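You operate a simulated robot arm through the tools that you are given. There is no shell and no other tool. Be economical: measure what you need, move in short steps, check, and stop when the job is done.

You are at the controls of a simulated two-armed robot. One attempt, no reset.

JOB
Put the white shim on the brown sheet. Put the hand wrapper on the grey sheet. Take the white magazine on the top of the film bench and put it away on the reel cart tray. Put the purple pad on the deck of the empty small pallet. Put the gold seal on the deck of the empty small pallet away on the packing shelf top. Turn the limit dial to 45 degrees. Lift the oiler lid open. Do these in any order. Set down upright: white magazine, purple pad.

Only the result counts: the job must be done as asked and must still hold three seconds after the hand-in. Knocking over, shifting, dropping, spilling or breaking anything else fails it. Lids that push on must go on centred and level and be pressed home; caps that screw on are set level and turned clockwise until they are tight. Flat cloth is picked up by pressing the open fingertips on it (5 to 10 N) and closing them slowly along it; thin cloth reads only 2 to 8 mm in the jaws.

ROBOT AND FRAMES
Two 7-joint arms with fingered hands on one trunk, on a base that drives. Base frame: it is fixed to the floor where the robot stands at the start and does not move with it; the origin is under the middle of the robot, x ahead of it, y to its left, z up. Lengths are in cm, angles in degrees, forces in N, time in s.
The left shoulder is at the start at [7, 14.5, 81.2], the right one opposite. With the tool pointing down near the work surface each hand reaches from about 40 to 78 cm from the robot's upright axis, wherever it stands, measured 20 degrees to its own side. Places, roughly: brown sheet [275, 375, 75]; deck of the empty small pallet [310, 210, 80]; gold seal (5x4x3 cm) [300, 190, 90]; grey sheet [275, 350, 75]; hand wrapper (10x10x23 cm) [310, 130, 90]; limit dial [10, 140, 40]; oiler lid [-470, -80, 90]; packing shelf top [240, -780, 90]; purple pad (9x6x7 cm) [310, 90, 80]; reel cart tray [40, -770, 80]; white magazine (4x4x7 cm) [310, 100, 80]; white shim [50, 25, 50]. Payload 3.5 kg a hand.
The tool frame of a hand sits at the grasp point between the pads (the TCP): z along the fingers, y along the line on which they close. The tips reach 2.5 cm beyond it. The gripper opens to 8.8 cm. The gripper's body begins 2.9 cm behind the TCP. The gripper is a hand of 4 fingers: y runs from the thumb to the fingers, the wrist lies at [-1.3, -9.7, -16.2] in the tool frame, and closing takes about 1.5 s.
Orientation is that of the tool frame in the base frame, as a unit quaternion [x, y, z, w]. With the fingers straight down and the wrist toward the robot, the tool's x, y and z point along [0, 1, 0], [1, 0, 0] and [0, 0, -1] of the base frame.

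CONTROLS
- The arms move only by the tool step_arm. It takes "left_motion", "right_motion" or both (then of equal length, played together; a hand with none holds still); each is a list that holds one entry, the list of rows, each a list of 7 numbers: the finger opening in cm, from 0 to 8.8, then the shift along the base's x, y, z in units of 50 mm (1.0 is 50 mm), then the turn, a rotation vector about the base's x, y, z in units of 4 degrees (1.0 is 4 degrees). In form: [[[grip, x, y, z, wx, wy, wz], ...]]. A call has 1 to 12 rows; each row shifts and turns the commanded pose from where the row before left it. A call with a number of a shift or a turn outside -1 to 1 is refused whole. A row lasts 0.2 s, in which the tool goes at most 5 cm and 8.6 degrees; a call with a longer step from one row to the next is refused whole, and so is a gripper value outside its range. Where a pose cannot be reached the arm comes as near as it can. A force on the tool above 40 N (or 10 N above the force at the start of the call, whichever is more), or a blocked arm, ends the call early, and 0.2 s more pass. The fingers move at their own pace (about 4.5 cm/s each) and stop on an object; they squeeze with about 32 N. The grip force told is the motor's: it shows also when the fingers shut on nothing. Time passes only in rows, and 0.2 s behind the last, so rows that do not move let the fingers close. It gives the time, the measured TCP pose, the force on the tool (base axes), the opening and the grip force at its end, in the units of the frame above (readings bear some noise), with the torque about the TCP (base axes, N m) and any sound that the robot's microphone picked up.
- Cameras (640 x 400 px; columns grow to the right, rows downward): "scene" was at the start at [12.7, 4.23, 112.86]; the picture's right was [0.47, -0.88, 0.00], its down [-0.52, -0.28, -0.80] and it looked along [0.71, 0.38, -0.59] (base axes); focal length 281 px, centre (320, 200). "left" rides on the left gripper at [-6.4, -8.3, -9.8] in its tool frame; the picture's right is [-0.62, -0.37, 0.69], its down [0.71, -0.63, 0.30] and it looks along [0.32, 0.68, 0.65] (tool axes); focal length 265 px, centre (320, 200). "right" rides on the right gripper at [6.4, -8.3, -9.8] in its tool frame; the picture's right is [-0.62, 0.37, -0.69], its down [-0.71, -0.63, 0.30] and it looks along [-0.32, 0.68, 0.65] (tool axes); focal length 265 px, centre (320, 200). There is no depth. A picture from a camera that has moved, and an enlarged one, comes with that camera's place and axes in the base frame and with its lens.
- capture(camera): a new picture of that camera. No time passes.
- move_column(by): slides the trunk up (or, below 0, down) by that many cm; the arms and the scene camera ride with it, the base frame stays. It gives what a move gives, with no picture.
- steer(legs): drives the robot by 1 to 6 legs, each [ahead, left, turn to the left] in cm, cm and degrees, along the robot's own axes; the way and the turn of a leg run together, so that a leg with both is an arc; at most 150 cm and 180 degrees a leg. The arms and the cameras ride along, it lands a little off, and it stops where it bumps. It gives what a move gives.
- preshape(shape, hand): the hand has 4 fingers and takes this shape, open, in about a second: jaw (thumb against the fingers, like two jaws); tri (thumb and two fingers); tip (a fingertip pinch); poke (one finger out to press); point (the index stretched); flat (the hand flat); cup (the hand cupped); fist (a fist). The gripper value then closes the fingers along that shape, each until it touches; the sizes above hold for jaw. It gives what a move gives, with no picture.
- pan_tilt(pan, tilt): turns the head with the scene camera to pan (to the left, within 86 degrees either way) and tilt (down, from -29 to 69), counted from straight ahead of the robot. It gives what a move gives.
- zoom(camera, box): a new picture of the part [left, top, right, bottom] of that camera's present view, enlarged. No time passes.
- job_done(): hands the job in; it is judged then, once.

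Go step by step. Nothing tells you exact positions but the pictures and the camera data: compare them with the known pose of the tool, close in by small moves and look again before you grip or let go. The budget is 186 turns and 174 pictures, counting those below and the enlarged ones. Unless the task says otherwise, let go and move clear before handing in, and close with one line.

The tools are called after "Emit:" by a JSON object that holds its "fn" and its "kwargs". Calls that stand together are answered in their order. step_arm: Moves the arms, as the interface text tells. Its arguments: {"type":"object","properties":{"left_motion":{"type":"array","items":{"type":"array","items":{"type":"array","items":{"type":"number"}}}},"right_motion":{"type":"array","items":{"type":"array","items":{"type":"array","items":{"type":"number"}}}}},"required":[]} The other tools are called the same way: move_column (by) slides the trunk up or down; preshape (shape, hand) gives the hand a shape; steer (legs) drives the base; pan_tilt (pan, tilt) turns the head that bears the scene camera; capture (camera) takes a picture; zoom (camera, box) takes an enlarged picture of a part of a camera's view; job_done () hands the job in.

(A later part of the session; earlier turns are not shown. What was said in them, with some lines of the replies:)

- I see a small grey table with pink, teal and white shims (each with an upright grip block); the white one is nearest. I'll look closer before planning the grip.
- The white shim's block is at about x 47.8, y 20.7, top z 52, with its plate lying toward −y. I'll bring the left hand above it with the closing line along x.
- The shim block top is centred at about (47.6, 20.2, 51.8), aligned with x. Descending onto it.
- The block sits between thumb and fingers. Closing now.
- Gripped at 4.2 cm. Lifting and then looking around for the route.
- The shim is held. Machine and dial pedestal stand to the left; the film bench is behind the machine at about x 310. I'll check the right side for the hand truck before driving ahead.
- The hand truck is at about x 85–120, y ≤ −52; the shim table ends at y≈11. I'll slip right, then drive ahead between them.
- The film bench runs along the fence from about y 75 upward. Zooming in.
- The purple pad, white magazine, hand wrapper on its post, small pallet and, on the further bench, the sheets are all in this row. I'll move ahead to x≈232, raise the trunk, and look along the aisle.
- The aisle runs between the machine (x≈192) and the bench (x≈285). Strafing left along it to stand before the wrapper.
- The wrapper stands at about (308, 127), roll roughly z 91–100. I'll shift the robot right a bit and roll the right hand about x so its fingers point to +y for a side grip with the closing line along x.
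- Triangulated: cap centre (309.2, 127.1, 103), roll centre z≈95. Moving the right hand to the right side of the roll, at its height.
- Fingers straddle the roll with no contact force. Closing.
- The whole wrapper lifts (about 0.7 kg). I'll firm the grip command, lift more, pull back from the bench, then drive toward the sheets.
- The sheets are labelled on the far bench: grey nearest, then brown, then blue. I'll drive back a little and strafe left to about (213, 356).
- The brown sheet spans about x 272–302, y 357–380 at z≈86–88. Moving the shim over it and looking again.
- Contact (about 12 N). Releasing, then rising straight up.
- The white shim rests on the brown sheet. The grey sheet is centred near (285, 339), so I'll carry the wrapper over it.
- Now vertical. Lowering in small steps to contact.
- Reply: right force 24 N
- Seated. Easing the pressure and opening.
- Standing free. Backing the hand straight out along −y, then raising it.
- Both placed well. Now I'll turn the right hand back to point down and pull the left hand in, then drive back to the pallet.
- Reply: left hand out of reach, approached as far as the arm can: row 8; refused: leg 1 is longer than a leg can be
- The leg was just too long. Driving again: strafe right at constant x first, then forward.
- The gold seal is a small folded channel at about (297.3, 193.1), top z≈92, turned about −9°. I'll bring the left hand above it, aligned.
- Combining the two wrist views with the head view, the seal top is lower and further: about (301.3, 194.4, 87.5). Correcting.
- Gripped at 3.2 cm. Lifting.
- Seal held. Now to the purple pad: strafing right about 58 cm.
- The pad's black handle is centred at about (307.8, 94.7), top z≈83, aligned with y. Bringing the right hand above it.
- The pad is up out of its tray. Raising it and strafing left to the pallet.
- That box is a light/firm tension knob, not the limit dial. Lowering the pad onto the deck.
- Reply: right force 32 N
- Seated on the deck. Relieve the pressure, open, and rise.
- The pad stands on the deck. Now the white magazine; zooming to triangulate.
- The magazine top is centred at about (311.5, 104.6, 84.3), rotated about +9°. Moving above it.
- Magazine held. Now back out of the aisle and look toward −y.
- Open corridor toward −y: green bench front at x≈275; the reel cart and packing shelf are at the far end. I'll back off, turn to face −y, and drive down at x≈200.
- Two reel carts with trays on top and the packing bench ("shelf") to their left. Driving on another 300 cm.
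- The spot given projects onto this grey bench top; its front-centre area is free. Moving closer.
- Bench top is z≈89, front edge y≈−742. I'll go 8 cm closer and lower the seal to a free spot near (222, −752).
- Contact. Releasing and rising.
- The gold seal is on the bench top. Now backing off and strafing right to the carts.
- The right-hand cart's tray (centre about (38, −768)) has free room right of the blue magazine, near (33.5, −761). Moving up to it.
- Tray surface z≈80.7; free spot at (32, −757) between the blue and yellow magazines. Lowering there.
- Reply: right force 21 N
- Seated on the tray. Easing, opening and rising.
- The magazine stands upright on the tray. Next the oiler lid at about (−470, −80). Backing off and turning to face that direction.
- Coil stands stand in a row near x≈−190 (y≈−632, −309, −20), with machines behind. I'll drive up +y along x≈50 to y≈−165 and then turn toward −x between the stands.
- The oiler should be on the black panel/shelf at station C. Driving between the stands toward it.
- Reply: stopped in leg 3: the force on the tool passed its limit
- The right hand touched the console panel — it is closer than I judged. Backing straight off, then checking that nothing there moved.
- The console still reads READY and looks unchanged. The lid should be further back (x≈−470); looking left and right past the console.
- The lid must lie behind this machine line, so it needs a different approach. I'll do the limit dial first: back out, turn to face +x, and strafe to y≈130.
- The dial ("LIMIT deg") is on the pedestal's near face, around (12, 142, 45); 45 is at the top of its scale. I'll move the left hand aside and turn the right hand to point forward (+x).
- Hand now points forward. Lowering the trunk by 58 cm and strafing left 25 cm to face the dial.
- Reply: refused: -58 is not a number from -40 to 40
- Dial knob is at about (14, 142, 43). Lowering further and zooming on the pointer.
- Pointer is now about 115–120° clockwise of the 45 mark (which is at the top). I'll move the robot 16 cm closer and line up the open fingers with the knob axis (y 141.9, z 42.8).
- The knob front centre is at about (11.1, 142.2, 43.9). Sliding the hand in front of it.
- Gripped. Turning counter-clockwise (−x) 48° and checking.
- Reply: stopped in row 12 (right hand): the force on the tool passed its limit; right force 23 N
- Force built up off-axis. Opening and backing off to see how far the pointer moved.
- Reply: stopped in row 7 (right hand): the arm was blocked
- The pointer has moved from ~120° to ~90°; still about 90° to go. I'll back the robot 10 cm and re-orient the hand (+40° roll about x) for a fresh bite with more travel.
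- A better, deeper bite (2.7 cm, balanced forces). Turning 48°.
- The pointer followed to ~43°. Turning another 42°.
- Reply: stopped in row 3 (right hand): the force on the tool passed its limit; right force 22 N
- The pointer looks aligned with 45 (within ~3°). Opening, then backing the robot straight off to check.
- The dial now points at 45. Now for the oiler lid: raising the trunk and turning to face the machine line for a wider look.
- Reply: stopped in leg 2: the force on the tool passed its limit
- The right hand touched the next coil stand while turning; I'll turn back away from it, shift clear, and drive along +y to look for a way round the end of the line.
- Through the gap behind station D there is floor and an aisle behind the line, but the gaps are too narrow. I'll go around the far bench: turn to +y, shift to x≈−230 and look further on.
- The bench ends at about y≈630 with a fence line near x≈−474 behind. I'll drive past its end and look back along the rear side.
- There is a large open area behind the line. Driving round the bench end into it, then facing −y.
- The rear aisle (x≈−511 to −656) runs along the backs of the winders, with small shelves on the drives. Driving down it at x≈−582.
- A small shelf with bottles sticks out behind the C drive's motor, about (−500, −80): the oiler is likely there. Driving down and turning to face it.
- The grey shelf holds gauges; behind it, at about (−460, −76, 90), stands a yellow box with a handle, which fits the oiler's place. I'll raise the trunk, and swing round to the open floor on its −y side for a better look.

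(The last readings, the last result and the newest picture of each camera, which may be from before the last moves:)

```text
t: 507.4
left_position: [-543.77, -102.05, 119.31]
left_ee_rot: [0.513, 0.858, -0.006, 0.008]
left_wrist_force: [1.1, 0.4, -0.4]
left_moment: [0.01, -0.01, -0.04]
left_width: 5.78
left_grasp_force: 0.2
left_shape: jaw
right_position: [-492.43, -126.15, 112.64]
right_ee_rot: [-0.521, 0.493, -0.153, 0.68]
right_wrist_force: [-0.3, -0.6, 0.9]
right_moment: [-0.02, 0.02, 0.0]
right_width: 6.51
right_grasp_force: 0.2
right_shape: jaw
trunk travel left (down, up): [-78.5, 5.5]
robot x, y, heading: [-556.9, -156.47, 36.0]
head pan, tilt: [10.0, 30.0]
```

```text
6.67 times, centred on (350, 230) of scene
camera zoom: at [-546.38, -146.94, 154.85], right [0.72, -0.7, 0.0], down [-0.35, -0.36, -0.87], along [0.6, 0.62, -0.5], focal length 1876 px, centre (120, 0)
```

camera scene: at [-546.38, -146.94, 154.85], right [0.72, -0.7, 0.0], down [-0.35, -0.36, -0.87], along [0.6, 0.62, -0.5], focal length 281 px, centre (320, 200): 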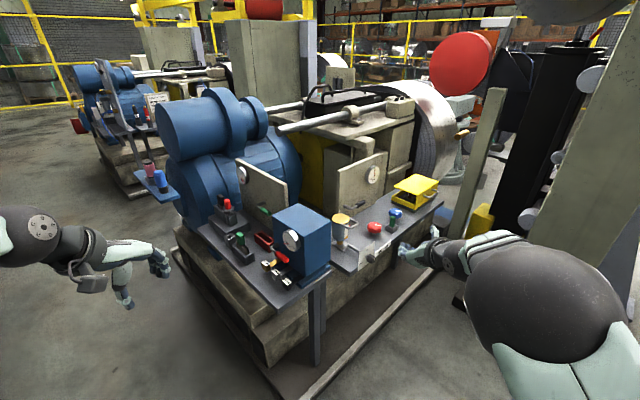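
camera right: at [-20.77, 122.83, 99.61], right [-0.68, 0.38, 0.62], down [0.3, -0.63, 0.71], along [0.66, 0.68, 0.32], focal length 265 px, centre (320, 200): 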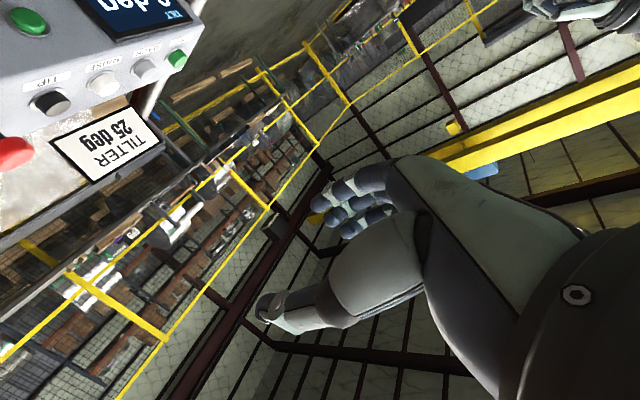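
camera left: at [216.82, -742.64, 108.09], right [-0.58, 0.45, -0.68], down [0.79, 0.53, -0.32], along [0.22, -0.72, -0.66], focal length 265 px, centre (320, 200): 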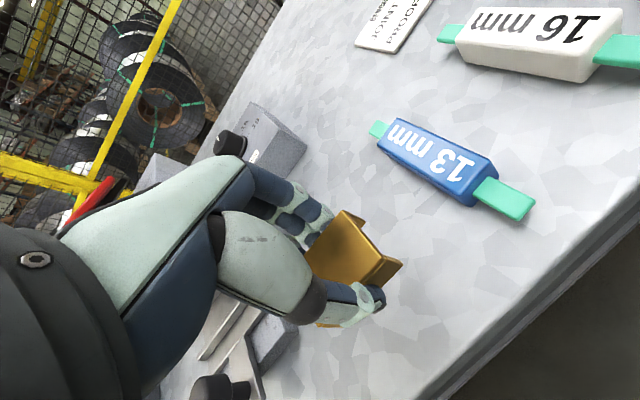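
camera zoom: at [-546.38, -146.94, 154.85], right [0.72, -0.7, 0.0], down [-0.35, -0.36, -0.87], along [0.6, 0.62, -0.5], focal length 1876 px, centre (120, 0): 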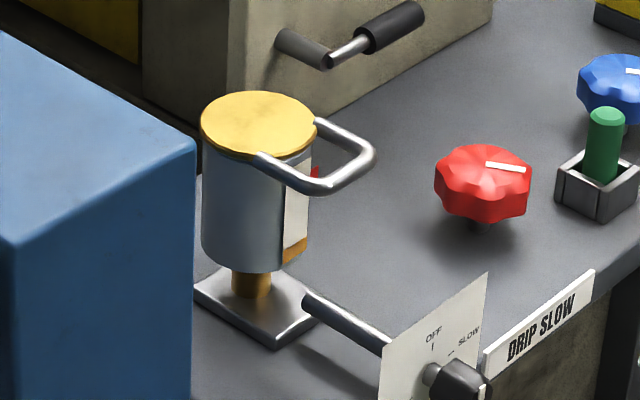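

The oiler is the drip cup with the yellow lid at about (−477, −87, 94); the lid's loop handle points to −y (hinge on the +y side). I'll stand in front of it at (−480, −188) facing +y, and roll the right hand so the fingers are below and thumb above.

Emit:
{"fn": "steer", "kwargs": {"legs": [[-5, -35, 0], [0, 0, 54], [0, -58, 0]]}}

Emit:
{"fn": "step_arm", "kwargs": {"right_motion": [[[4, 0, 0, 0, 0, -1, 0], [4, 0, 0, 0, 0, -1, 0], [4, 0, 0, 0, 0, -1, 0], [4, 0, 0, 0, 0, -1, 0], [4, 0, 0, 0, 0, -1, 0], [4, 0, 0, 0, 0, -1, 0], [4, 0, 0, 0, 0, -1, 0], [4, 0, 0, 0, 0, -1, 0], [4, 0, 0, 0, 0, 0, 0]]]}}

Emit:
{"fn": "pan_tilt", "kwargs": {"pan": 0, "tilt": 35}}

Emit:
{"fn": "capture", "kwargs": {"camera": "scene"}}

```text
t: 515.0
left_position: [-515.86, -146.62, 119.35]
left_ee_rot: [0.093, 0.996, -0.002, 0.01]
left_wrist_force: [-0.4, -0.5, -0.1]
left_moment: [-0.02, -0.01, 0.03]
left_width: 5.78
left_grasp_force: 0.0
left_shape: jaw
right_position: [-464.84, -121.67, 112.75]
right_ee_rot: [0.683, -0.219, -0.155, -0.68]
right_wrist_force: [0.1, 0.4, -0.7]
right_moment: [-0.01, 0.02, 0.0]
right_width: 6.5
right_grasp_force: 0.1
right_shape: jaw
trunk travel left (down, up): [-78.5, 5.5]
robot x, y, heading: [-481.5, -190.68, 87.0]
head pan, tilt: [10.0, 30.0]
```

```text
t: 517.0
left_position: [-515.82, -146.58, 119.34]
left_ee_rot: [0.094, 0.996, -0.002, 0.009]
left_wrist_force: [-0.3, 0.4, 0.0]
left_moment: [-0.01, 0.0, 0.03]
left_width: 5.76
left_grasp_force: 0.1
left_shape: jaw
right_position: [-463.35, -121.77, 111.76]
right_ee_rot: [-0.705, 0.038, -0.043, 0.707]
right_wrist_force: [-0.8, 0.0, -0.1]
right_moment: [0.01, -0.01, 0.01]
right_width: 4.07
right_grasp_force: 0.1
right_shape: jaw
trunk travel left (down, up): [-78.5, 5.5]
robot x, y, heading: [-481.47, -190.46, 87.2]
head pan, tilt: [10.0, 30.0]
```

```text
t: 517.7
left_position: [-515.83, -146.66, 119.26]
left_ee_rot: [0.093, 0.996, -0.002, 0.009]
left_wrist_force: [0.4, -0.2, 0.0]
left_moment: [0.01, 0.0, 0.0]
left_width: 5.8
left_grasp_force: 0.0
left_shape: jaw
right_position: [-463.38, -121.67, 112.14]
right_ee_rot: [-0.703, 0.04, -0.042, 0.709]
right_wrist_force: [0.4, 0.5, 0.5]
right_moment: [-0.01, -0.01, 0.03]
right_width: 4.05
right_grasp_force: 0.0
right_shape: jaw
trunk travel left (down, up): [-78.5, 5.5]
robot x, y, heading: [-481.18, -190.45, 86.9]
head pan, tilt: [0.0, 35.0]
```

```text
14 pictures are left
camera scene: at [-480.61, -176.87, 154.07], right [1.0, -0.05, 0.0], down [-0.03, -0.57, -0.82], along [0.04, 0.82, -0.57], focal length 281 px, centre (320, 200)
```

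scene: 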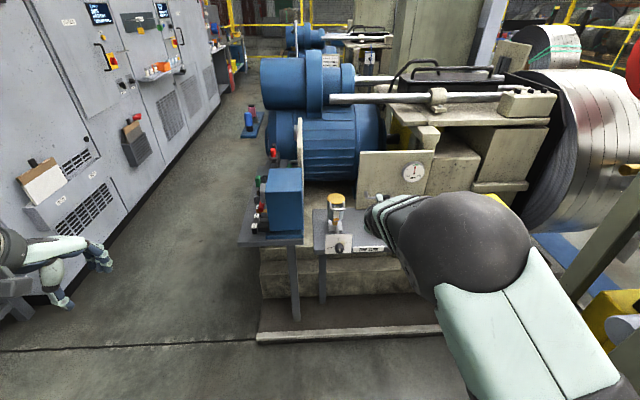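

Emit:
{"fn": "zoom", "kwargs": {"camera": "scene", "box": [300, 175, 400, 265]}}

```text
4.44 times, centred on (350, 220) of scene
camera zoom: at [-480.61, -176.87, 154.07], right [1.0, -0.05, 0.0], down [-0.03, -0.57, -0.82], along [0.04, 0.82, -0.57], focal length 1250 px, centre (187, 111)
```

zoom: 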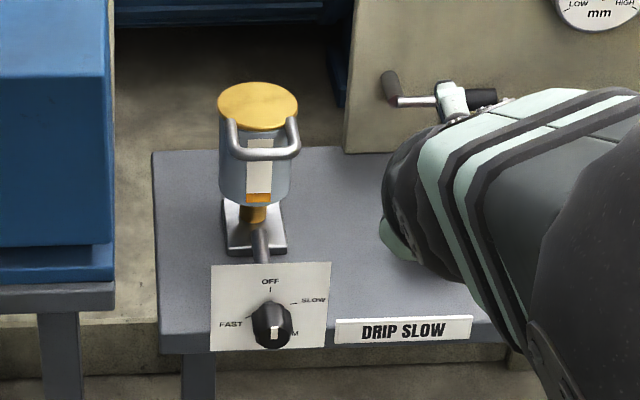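

Triangulated: lid centre (−469.2, −80.2, 86.8), handle bar at (−469.4, −88.3, 87.6), hinge behind near y≈−76. Moving closer, then lowering the hand in front of the bar.

Emit:
{"fn": "steer", "kwargs": {"legs": [[20, 0, 3]]}}

```text
t: 519.3
left_position: [-517.37, -128.91, 119.44]
left_ee_rot: [0.068, 0.998, 0.0, 0.01]
left_wrist_force: [0.6, -0.7, 0.6]
left_moment: [0.03, 0.01, 0.0]
left_width: 5.78
left_grasp_force: 0.1
left_shape: jaw
right_position: [-466.36, -101.33, 112.65]
right_ee_rot: [-0.701, 0.023, -0.022, 0.712]
right_wrist_force: [0.0, 0.0, -0.5]
right_moment: [-0.01, 0.01, 0.0]
right_width: 4.06
right_grasp_force: 0.0
right_shape: jaw
trunk travel left (down, up): [-78.5, 5.5]
robot x, y, heading: [-480.73, -170.91, 90.0]
head pan, tilt: [0.0, 35.0]
```

Emit:
{"fn": "step_arm", "kwargs": {"right_motion": [[[3, -0.1, 0, -0.7, 0, 0, 0], [3, -0.1, 0, -0.8, 0, 0, 0], [3, -0.1, 0, -0.8, 0, 0, 0], [3, -0.1, 0, -0.8, 0, 0, 0], [3, -0.1, 0, -0.8, 0, 0, 0], [3, -0.1, 0, -0.8, 0, 0, 0], [3, 0, 0, -0.15, 0, 0, 0], [3, 0, 0, 0, 0, 0, 0]]]}}

Emit:
{"fn": "zoom", "kwargs": {"camera": "scene", "box": [290, 165, 430, 285]}}

Emit:
{"fn": "capture", "kwargs": {"camera": "right"}}

```text
t: 521.1
left_position: [-517.29, -128.64, 119.4]
left_ee_rot: [0.069, 0.998, -0.002, 0.01]
left_wrist_force: [0.5, -0.1, 1.0]
left_moment: [-0.03, 0.0, 0.01]
left_width: 5.76
left_grasp_force: 0.0
left_shape: jaw
right_position: [-469.51, -101.26, 88.18]
right_ee_rot: [-0.702, 0.023, -0.022, 0.712]
right_wrist_force: [-0.5, -0.2, -0.2]
right_moment: [0.03, 0.0, 0.03]
right_width: 3.01
right_grasp_force: 0.0
right_shape: jaw
trunk travel left (down, up): [-78.5, 5.5]
robot x, y, heading: [-480.72, -170.86, 89.9]
head pan, tilt: [0.0, 35.0]
```

```text
3.33 times, centred on (360, 225) of scene
camera zoom: at [-480.8, -157.13, 154.07], right [1.0, 0.0, 0.0], down [0.0, -0.57, -0.82], along [0.0, 0.82, -0.57], focal length 938 px, centre (187, 117)
```

zoom: 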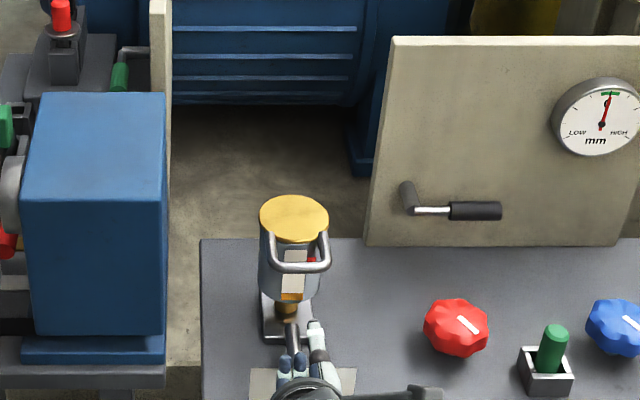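

```text
11 pictures are left
camera right: at [-463.66, -111.54, 96.51], right [-0.66, -0.65, -0.38], down [-0.69, 0.34, 0.64], along [-0.28, 0.68, -0.67], focal length 265 px, centre (320, 200)
```

right: 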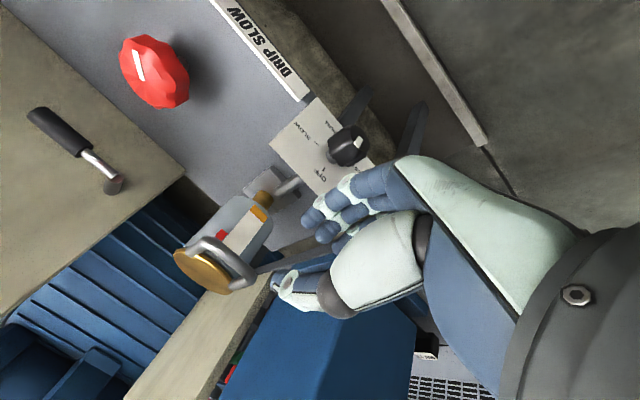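

Aligned in x. Setting TCP height to 87.4 so the fingers pass under the bar and the thumb over it, then advancing.

Emit:
{"fn": "step_arm", "kwargs": {"right_motion": [[[3.4, 0, 0, -0.16, 0, 0, 0], [3.4, 0, 0.5, 0, 0, 0, 0], [3.4, 0, 0.5, 0, 0, 0, 0], [3.4, 0, 0.4, 0, 0, 0, 0], [3.4, 0, 0.4, 0, 0, 0, 0], [3.4, 0, 0.3, 0, 0, 0, 0], [3.4, 0, 0.2, 0, 0, 0, 0], [3.4, 0, 0, 0, 0, 0, 0]]]}}

Emit:
{"fn": "capture", "kwargs": {"camera": "right"}}

```text
t: 522.9
left_position: [-517.4, -128.66, 119.33]
left_ee_rot: [0.069, 0.998, 0.0, 0.009]
left_wrist_force: [0.2, -0.1, 0.0]
left_moment: [0.0, -0.01, 0.03]
left_width: 5.8
left_grasp_force: 0.0
left_shape: jaw
right_position: [-468.79, -95.48, 88.16]
right_ee_rot: [-0.702, 0.023, -0.022, 0.712]
right_wrist_force: [-0.6, -1.0, -0.8]
right_moment: [-0.01, 0.0, -0.03]
right_width: 3.35
right_grasp_force: 0.0
right_shape: jaw
right hand out of reach, approached as far as the arm can: row 4, 5, 6, 7
trunk travel left (down, up): [-78.5, 5.5]
robot x, y, heading: [-481.03, -171.3, 89.9]
head pan, tilt: [0.0, 35.0]
```

```text
10 pictures are left
camera right: at [-463.09, -105.75, 96.41], right [-0.66, -0.65, -0.38], down [-0.69, 0.34, 0.64], along [-0.28, 0.68, -0.67], focal length 265 px, centre (320, 200)
```

right: 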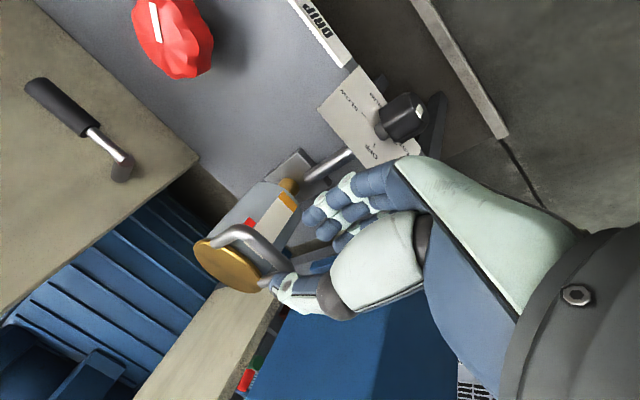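

The arm is at full reach. I'll pull the command back a little, then drive the robot forward instead.

Emit:
{"fn": "step_arm", "kwargs": {"right_motion": [[[3.4, 0, -0.6, 0, 0, 0, 0], [3.4, 0, -0.6, 0, 0, 0, 0], [3.4, 0, 0, 0, 0, 0, 0]]]}}

Emit:
{"fn": "steer", "kwargs": {"legs": [[5, 0, 0]]}}

```text
t: 523.7
left_position: [-517.31, -128.55, 119.33]
left_ee_rot: [0.069, 0.998, -0.001, 0.009]
left_wrist_force: [-0.3, -0.3, 0.5]
left_moment: [0.0, -0.03, 0.01]
left_width: 5.81
left_grasp_force: 0.1
left_shape: jaw
right_position: [-468.82, -101.4, 88.19]
right_ee_rot: [-0.702, 0.024, -0.023, 0.712]
right_wrist_force: [-0.2, 0.5, -0.6]
right_moment: [-0.01, -0.02, -0.02]
right_width: 3.34
right_grasp_force: 0.1
right_shape: jaw
trunk travel left (down, up): [-78.5, 5.5]
robot x, y, heading: [-480.78, -170.99, 89.8]
head pan, tilt: [0.0, 35.0]
```

```text
t: 524.6
left_position: [-517.4, -124.3, 119.66]
left_ee_rot: [0.069, 0.998, 0.003, 0.009]
left_wrist_force: [-0.1, 0.5, 0.7]
left_moment: [0.06, 0.0, -0.05]
left_width: 5.82
left_grasp_force: 0.0
left_shape: jaw
right_position: [-468.93, -97.01, 88.72]
right_ee_rot: [-0.7, 0.024, -0.023, 0.714]
right_wrist_force: [0.2, 0.6, -0.3]
right_moment: [0.0, 0.0, 0.01]
right_width: 3.34
right_grasp_force: 0.1
right_shape: jaw
trunk travel left (down, up): [-78.5, 5.5]
robot x, y, heading: [-480.47, -166.12, 89.7]
head pan, tilt: [0.0, 35.0]
```

Emit:
{"fn": "step_arm", "kwargs": {"right_motion": [[[3.4, -0.03, -0.7, -0.1, 0, 0, 0], [3.4, 0, -0.7, 0, 0, 0, 0], [3.4, 0, 0, 0, 0, 0, 0]]]}}

Emit:
{"fn": "steer", "kwargs": {"legs": [[9, 0, 0]]}}

```text
t: 525.4
left_position: [-517.45, -123.46, 119.22]
left_ee_rot: [0.069, 0.998, -0.002, 0.009]
left_wrist_force: [-0.2, 0.7, -0.6]
left_moment: [-0.04, 0.01, 0.0]
left_width: 5.78
left_grasp_force: 0.1
left_shape: jaw
right_position: [-468.97, -103.28, 87.54]
right_ee_rot: [-0.703, 0.023, -0.022, 0.711]
right_wrist_force: [0.2, -0.7, 0.0]
right_moment: [0.02, -0.01, 0.0]
right_width: 3.34
right_grasp_force: 0.0
right_shape: jaw
trunk travel left (down, up): [-78.5, 5.5]
robot x, y, heading: [-480.85, -166.09, 89.8]
head pan, tilt: [0.0, 35.0]
```

```text
t: 526.5
left_position: [-517.41, -115.25, 119.54]
left_ee_rot: [0.068, 0.998, 0.0, 0.009]
left_wrist_force: [-0.2, 0.8, 0.8]
left_moment: [0.0, 0.04, -0.03]
left_width: 5.76
left_grasp_force: 0.0
left_shape: jaw
right_position: [-469.0, -95.05, 87.79]
right_ee_rot: [-0.701, 0.022, -0.021, 0.712]
right_wrist_force: [-0.1, 0.2, 0.8]
right_moment: [0.01, -0.01, 0.0]
right_width: 3.36
right_grasp_force: 0.0
right_shape: jaw
trunk travel left (down, up): [-78.5, 5.5]
robot x, y, heading: [-480.5, -157.42, 89.9]
head pan, tilt: [0.0, 35.0]
```

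Emit:
{"fn": "step_arm", "kwargs": {"right_motion": [[[3.4, -0.06, 0.4, 0, 0, 0, 0], [3.4, 0, 0.3, 0, 0, 0, 0], [3.4, 0, 0.3, 0, 0, 0, 0], [3.4, 0, 0, 0, 0, 0, 0]]]}}

Emit:
{"fn": "capture", "kwargs": {"camera": "right"}}

```text
t: 527.5
left_position: [-517.42, -115.12, 119.41]
left_ee_rot: [0.068, 0.998, 0.0, 0.01]
left_wrist_force: [-0.6, -1.1, 0.0]
left_moment: [0.02, 0.02, 0.03]
left_width: 5.78
left_grasp_force: 0.1
left_shape: jaw
right_position: [-469.28, -89.85, 87.75]
right_ee_rot: [-0.702, 0.023, -0.022, 0.711]
right_wrist_force: [-0.3, 0.3, 0.4]
right_moment: [0.04, -0.01, -0.05]
right_width: 3.38
right_grasp_force: 0.1
right_shape: jaw
trunk travel left (down, up): [-78.5, 5.5]
robot x, y, heading: [-480.75, -157.9, 90.2]
head pan, tilt: [0.0, 35.0]
```

```text
9 pictures are left
camera right: at [-463.46, -100.13, 95.92], right [-0.66, -0.65, -0.38], down [-0.69, 0.34, 0.64], along [-0.28, 0.68, -0.67], focal length 265 px, centre (320, 200)
```

right: 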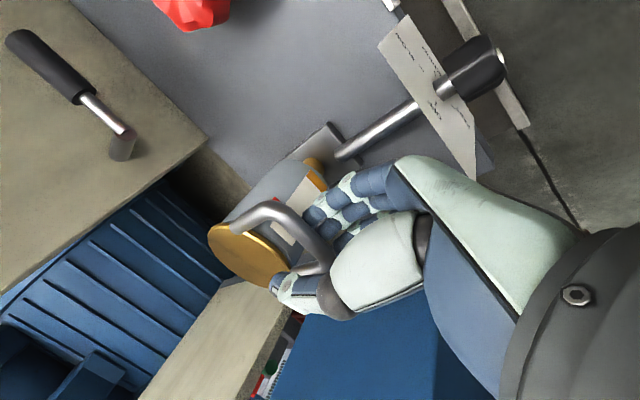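

The bar sits between the fingers (below) and thumb (above). Narrowing the mouth loosely and lifting along the hinge arc to about 45°.

Emit:
{"fn": "step_arm", "kwargs": {"right_motion": [[[2.2, 0, 0, 0, 0, 0, 0], [1.8, 0, 0, 0, 0, 0, 0], [1.8, 0, 0, 0, 0, 0, 0], [1.8, 0, 0.04, 0.31, 0, 0, 0], [1.8, 0, 0.04, 0.31, 0, 0, 0], [1.8, 0, 0.12, 0.29, 0, 0, 0], [1.8, 0, 0.12, 0.29, 0, 0, 0], [1.8, 0, 0.19, 0.25, 0, 0, 0], [1.8, 0, 0.19, 0.25, 0, 0, 0], [1.8, 0, 0, 0, 0, 0, 0]]]}}

Emit:
{"fn": "capture", "kwargs": {"camera": "right"}}

```text
t: 529.7
left_position: [-517.38, -115.06, 119.32]
left_ee_rot: [0.068, 0.998, -0.001, 0.009]
left_wrist_force: [0.3, 0.7, 0.6]
left_moment: [0.01, -0.02, 0.02]
left_width: 5.8
left_grasp_force: 0.0
left_shape: jaw
right_position: [-469.34, -86.39, 96.18]
right_ee_rot: [-0.703, 0.022, -0.021, 0.711]
right_wrist_force: [0.1, 0.0, 0.5]
right_moment: [0.02, -0.03, -0.03]
right_width: 1.83
right_grasp_force: 0.0
right_shape: jaw
trunk travel left (down, up): [-78.5, 5.5]
robot x, y, heading: [-480.43, -157.33, 90.1]
head pan, tilt: [0.0, 35.0]
```

```text
8 pictures are left
camera right: at [-463.54, -96.65, 104.48], right [-0.66, -0.65, -0.38], down [-0.69, 0.34, 0.64], along [-0.28, 0.68, -0.67], focal length 265 px, centre (320, 200)
```

right: 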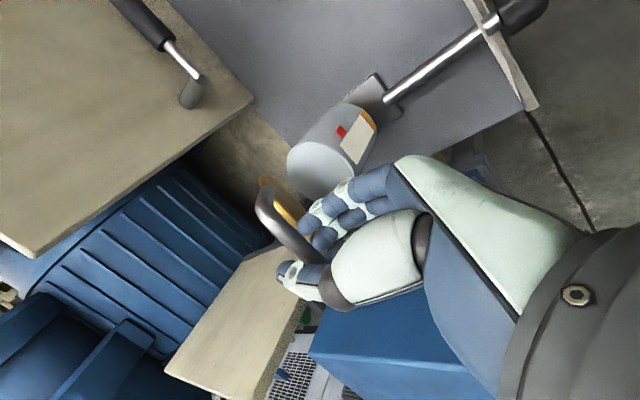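

The lid is rising with the handle. Continuing along the arc past vertical.

Emit:
{"fn": "step_arm", "kwargs": {"right_motion": [[[1.8, 0, 0.25, 0.19, 0, 0, 0], [1.8, 0, 0.25, 0.19, 0, 0, 0], [1.8, 0, 0.29, 0.12, 0, 0, 0], [1.8, 0, 0.29, 0.12, 0, 0, 0], [1.8, 0, 0.31, 0.04, 0, 0, 0], [1.8, 0, 0.31, 0.04, 0, 0, 0], [1.8, 0, 0, 0, 0, 0, 0]]]}}

Emit:
{"fn": "capture", "kwargs": {"camera": "right"}}

```text
t: 531.3
left_position: [-517.48, -114.93, 119.37]
left_ee_rot: [0.068, 0.998, 0.0, 0.009]
left_wrist_force: [1.0, -0.5, -1.0]
left_moment: [0.0, 0.0, 0.0]
left_width: 5.8
left_grasp_force: 0.1
left_shape: jaw
right_position: [-469.29, -78.03, 99.65]
right_ee_rot: [-0.702, 0.022, -0.022, 0.711]
right_wrist_force: [0.2, 0.6, 0.4]
right_moment: [-0.01, 0.02, -0.05]
right_width: 1.82
right_grasp_force: 0.0
right_shape: jaw
trunk travel left (down, up): [-78.5, 5.5]
robot x, y, heading: [-480.81, -157.16, 90.2]
head pan, tilt: [0.0, 35.0]
```

```text
7 pictures are left
camera right: at [-463.47, -88.23, 107.91], right [-0.66, -0.65, -0.38], down [-0.69, 0.34, 0.63], along [-0.28, 0.68, -0.68], focal length 265 px, centre (320, 200)
```

right: 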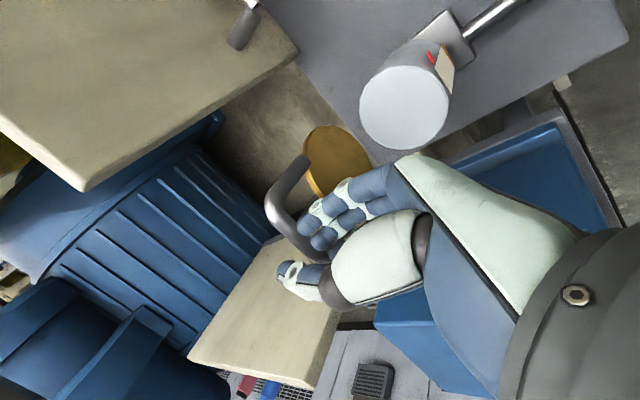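

Emit:
{"fn": "step_arm", "kwargs": {"right_motion": [[[1.8, 0, 0.31, -0.02, 0, 0, 0], [1.8, 0, 0.31, -0.04, 0, 0, 0], [1.8, 0, 0.29, -0.08, 0, 0, 0], [1.8, 0, 0, 0, 0, 0, 0]]]}}

Emit:
{"fn": "capture", "kwargs": {"camera": "right"}}

```text
t: 532.3
left_position: [-517.48, -114.91, 119.3]
left_ee_rot: [0.069, 0.998, -0.001, 0.01]
left_wrist_force: [-0.7, 0.1, -0.5]
left_moment: [0.01, -0.03, 0.0]
left_width: 5.78
left_grasp_force: 0.0
left_shape: jaw
right_position: [-468.29, -77.55, 99.65]
right_ee_rot: [-0.703, 0.022, -0.021, 0.711]
right_wrist_force: [-1.0, -0.2, -1.0]
right_moment: [0.0, -0.03, 0.0]
right_width: 1.81
right_grasp_force: 0.1
right_shape: jaw
right hand out of reach, approached as far as the arm can: row 1, 2, 3
trunk travel left (down, up): [-78.5, 5.5]
robot x, y, heading: [-480.52, -157.42, 90.0]
head pan, tilt: [0.0, 35.0]
```

```text
6 pictures are left
camera right: at [-462.51, -87.83, 107.84], right [-0.66, -0.65, -0.38], down [-0.69, 0.34, 0.64], along [-0.28, 0.68, -0.67], focal length 265 px, centre (320, 200)
```

right: 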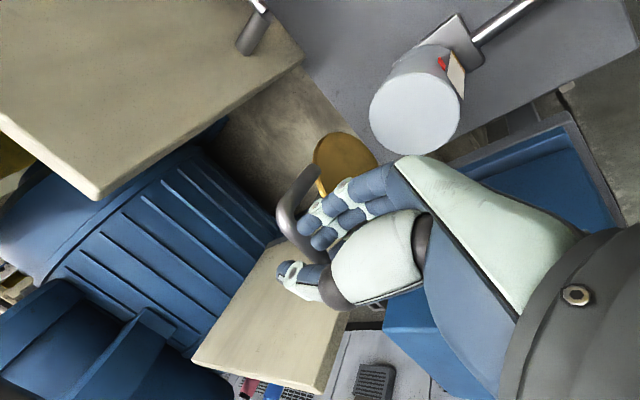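

At full reach again; driving the robot forward 5 cm to push the lid further over.

Emit:
{"fn": "step_arm", "kwargs": {"right_motion": [[[2.6, 0, 0, -0.1, 0, 0, 0], [2.6, 0, 0, 0, 0, 0, 0]]]}}

Emit:
{"fn": "steer", "kwargs": {"legs": [[5, 0, 0]]}}

Emit:
{"fn": "capture", "kwargs": {"camera": "right"}}

```text
t: 532.9
left_position: [-517.38, -114.97, 119.35]
left_ee_rot: [0.068, 0.998, -0.002, 0.009]
left_wrist_force: [0.1, 0.5, -1.0]
left_moment: [0.02, 0.01, -0.02]
left_width: 5.79
left_grasp_force: 0.1
left_shape: jaw
right_position: [-468.34, -77.64, 99.1]
right_ee_rot: [-0.703, 0.023, -0.022, 0.711]
right_wrist_force: [-0.1, -0.8, -0.2]
right_moment: [-0.04, -0.05, -0.02]
right_width: 2.56
right_grasp_force: 0.0
right_shape: jaw
trunk travel left (down, up): [-78.5, 5.5]
robot x, y, heading: [-480.76, -157.36, 90.2]
head pan, tilt: [0.0, 35.0]
```

```text
t: 533.9
left_position: [-517.38, -110.62, 119.62]
left_ee_rot: [0.07, 0.998, 0.001, 0.008]
left_wrist_force: [-0.6, 0.4, -1.2]
left_moment: [0.02, -0.01, 0.02]
left_width: 5.78
left_grasp_force: 0.0
left_shape: jaw
right_position: [-468.45, -73.54, 99.44]
right_ee_rot: [-0.704, 0.023, -0.022, 0.709]
right_wrist_force: [1.2, -14.2, 7.4]
right_moment: [-0.1, 0.02, 0.1]
right_width: 2.44
right_grasp_force: 0.1
right_shape: jaw
trunk travel left (down, up): [-78.5, 5.5]
robot x, y, heading: [-480.96, -152.69, 89.9]
head pan, tilt: [0.0, 35.0]
stopped in leg 1: the force on the tool passed its limit (the readings are from after the stop); the commanded pose is now the measured one
```

```text
5 pictures are left
camera right: at [-462.67, -83.75, 107.69], right [-0.66, -0.65, -0.37], down [-0.69, 0.34, 0.63], along [-0.28, 0.68, -0.68], focal length 265 px, centre (320, 200)
```

right: 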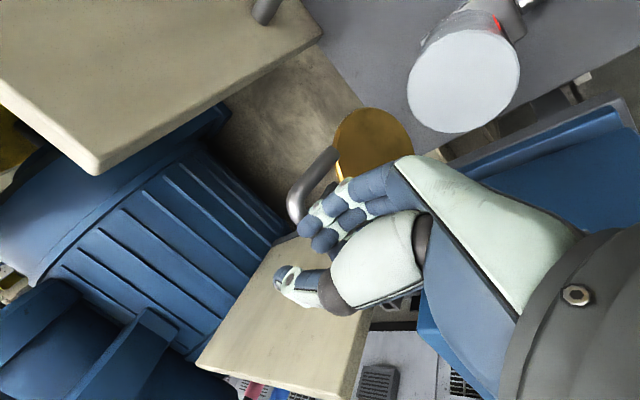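

The lid is against its stop, past vertical. Opening the fingers and withdrawing straight back.

Emit:
{"fn": "step_arm", "kwargs": {"right_motion": [[[3.4, 0, -0.06, 0, 0, 0, 0], [4.4, 0, 0, 0, 0, 0, 0], [4.4, 0, 0, 0, 0, 0, 0], [4.4, 0, -0.3, 0, 0, 0, 0], [4.4, 0, -0.4, 0, 0, 0, 0], [4.4, 0, -0.5, 0, 0, 0, 0], [4.4, 0, -0.5, 0.1, 0, 0, 0], [4.4, 0, 0, 0, 0, 0, 0]]]}}

Emit:
{"fn": "capture", "kwargs": {"camera": "right"}}

```text
t: 535.7
left_position: [-517.36, -110.65, 119.59]
left_ee_rot: [0.069, 0.998, 0.001, 0.009]
left_wrist_force: [-0.5, -0.4, 0.1]
left_moment: [0.01, -0.03, 0.01]
left_width: 5.76
left_grasp_force: 0.0
left_shape: jaw
right_position: [-468.51, -73.84, 99.14]
right_ee_rot: [-0.706, 0.022, -0.022, 0.708]
right_wrist_force: [0.4, -19.6, 8.7]
right_moment: [-0.17, 0.02, 0.07]
right_width: 3.88
right_grasp_force: 0.0
right_shape: jaw
right hand out of reach, approached as far as the arm can: row 4, 5, 6, 7
trunk travel left (down, up): [-78.5, 5.5]
robot x, y, heading: [-481.02, -152.5, 89.8]
head pan, tilt: [0.0, 35.0]
```

```text
4 pictures are left
camera right: at [-462.71, -83.98, 107.52], right [-0.66, -0.65, -0.37], down [-0.69, 0.35, 0.63], along [-0.28, 0.67, -0.68], focal length 265 px, centre (320, 200)
```

right: 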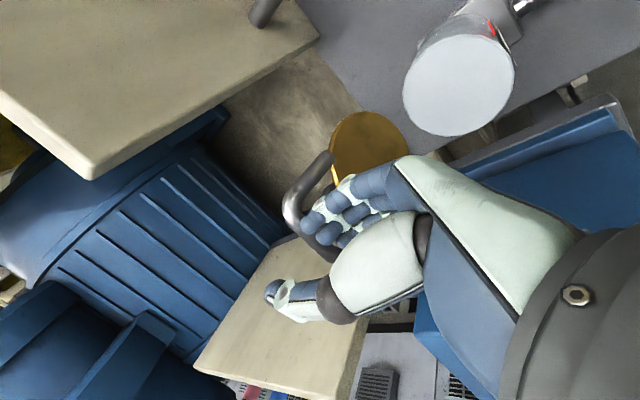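

The arm cannot retract from here by itself; driving the robot straight back instead.

Emit:
{"fn": "steer", "kwargs": {"legs": [[-8, 0, 0]]}}

Emit:
{"fn": "capture", "kwargs": {"camera": "right"}}

```text
t: 536.8
left_position: [-517.22, -117.53, 119.05]
left_ee_rot: [0.069, 0.998, -0.004, 0.01]
left_wrist_force: [-0.4, 1.0, 0.1]
left_moment: [-0.01, -0.03, -0.02]
left_width: 5.79
left_grasp_force: 0.0
left_shape: jaw
right_position: [-468.51, -80.78, 98.4]
right_ee_rot: [0.709, -0.023, 0.023, -0.704]
right_wrist_force: [0.2, 1.0, 0.2]
right_moment: [0.0, -0.01, -0.02]
right_width: 4.35
right_grasp_force: 0.1
right_shape: jaw
trunk travel left (down, up): [-78.5, 5.5]
robot x, y, heading: [-480.85, -160.55, 90.2]
head pan, tilt: [0.0, 35.0]
```

```text
3 pictures are left
camera right: at [-462.69, -90.9, 106.85], right [-0.66, -0.65, -0.36], down [-0.69, 0.35, 0.63], along [-0.28, 0.67, -0.69], focal length 265 px, centre (320, 200)
```

right: 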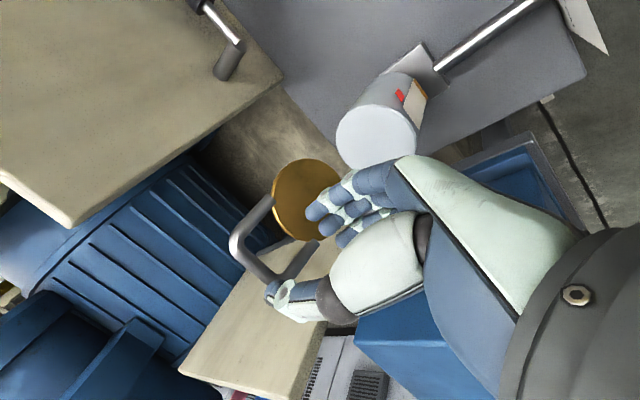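

The lid stays open and the hand is free of it. Backing further away and checking with the head camera.

Emit:
{"fn": "steer", "kwargs": {"legs": [[-28, 0, 0]]}}

Emit:
{"fn": "zoom", "kwargs": {"camera": "scene", "box": [270, 130, 430, 250]}}

```text
t: 538.8
left_position: [-517.4, -145.93, 119.25]
left_ee_rot: [0.071, 0.997, -0.003, 0.009]
left_wrist_force: [0.2, 0.2, 0.3]
left_moment: [-0.04, -0.03, 0.0]
left_width: 5.76
left_grasp_force: 0.0
left_shape: jaw
right_position: [-468.28, -109.27, 98.75]
right_ee_rot: [0.708, -0.021, 0.022, -0.706]
right_wrist_force: [0.9, -1.0, 0.6]
right_moment: [0.0, -0.05, -0.02]
right_width: 4.37
right_grasp_force: 0.0
right_shape: jaw
trunk travel left (down, up): [-78.5, 5.5]
robot x, y, heading: [-480.98, -188.43, 89.8]
head pan, tilt: [0.0, 35.0]
```

```text
3.33 times, centred on (350, 190) of scene
camera zoom: at [-480.81, -174.55, 154.05], right [1.0, 0.0, 0.0], down [0.0, -0.57, -0.82], along [0.0, 0.82, -0.57], focal length 938 px, centre (220, 233)
```

zoom: 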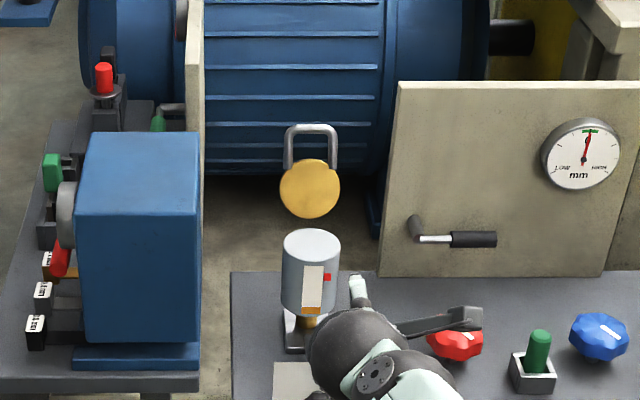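

The oiler lid stands open and the hand is clear. All seven parts of the job are done, so I'm handing it in.

Emit:
{"fn": "job_done", "kwargs": {}}

```text
The job is handed in.
```

I finished all seven parts and handed the job in: shim on the brown sheet, wrapper on the grey sheet, magazine upright on the reel cart tray, pad upright on the pallet deck, seal on the packing shelf top, dial at 45, and oiler lid open past vertical. The right hand bumped two things on the way, the winder console at station C and a coil on its stand. The console still read READY and looked unchanged. I backed off the coil and did not re-check it.
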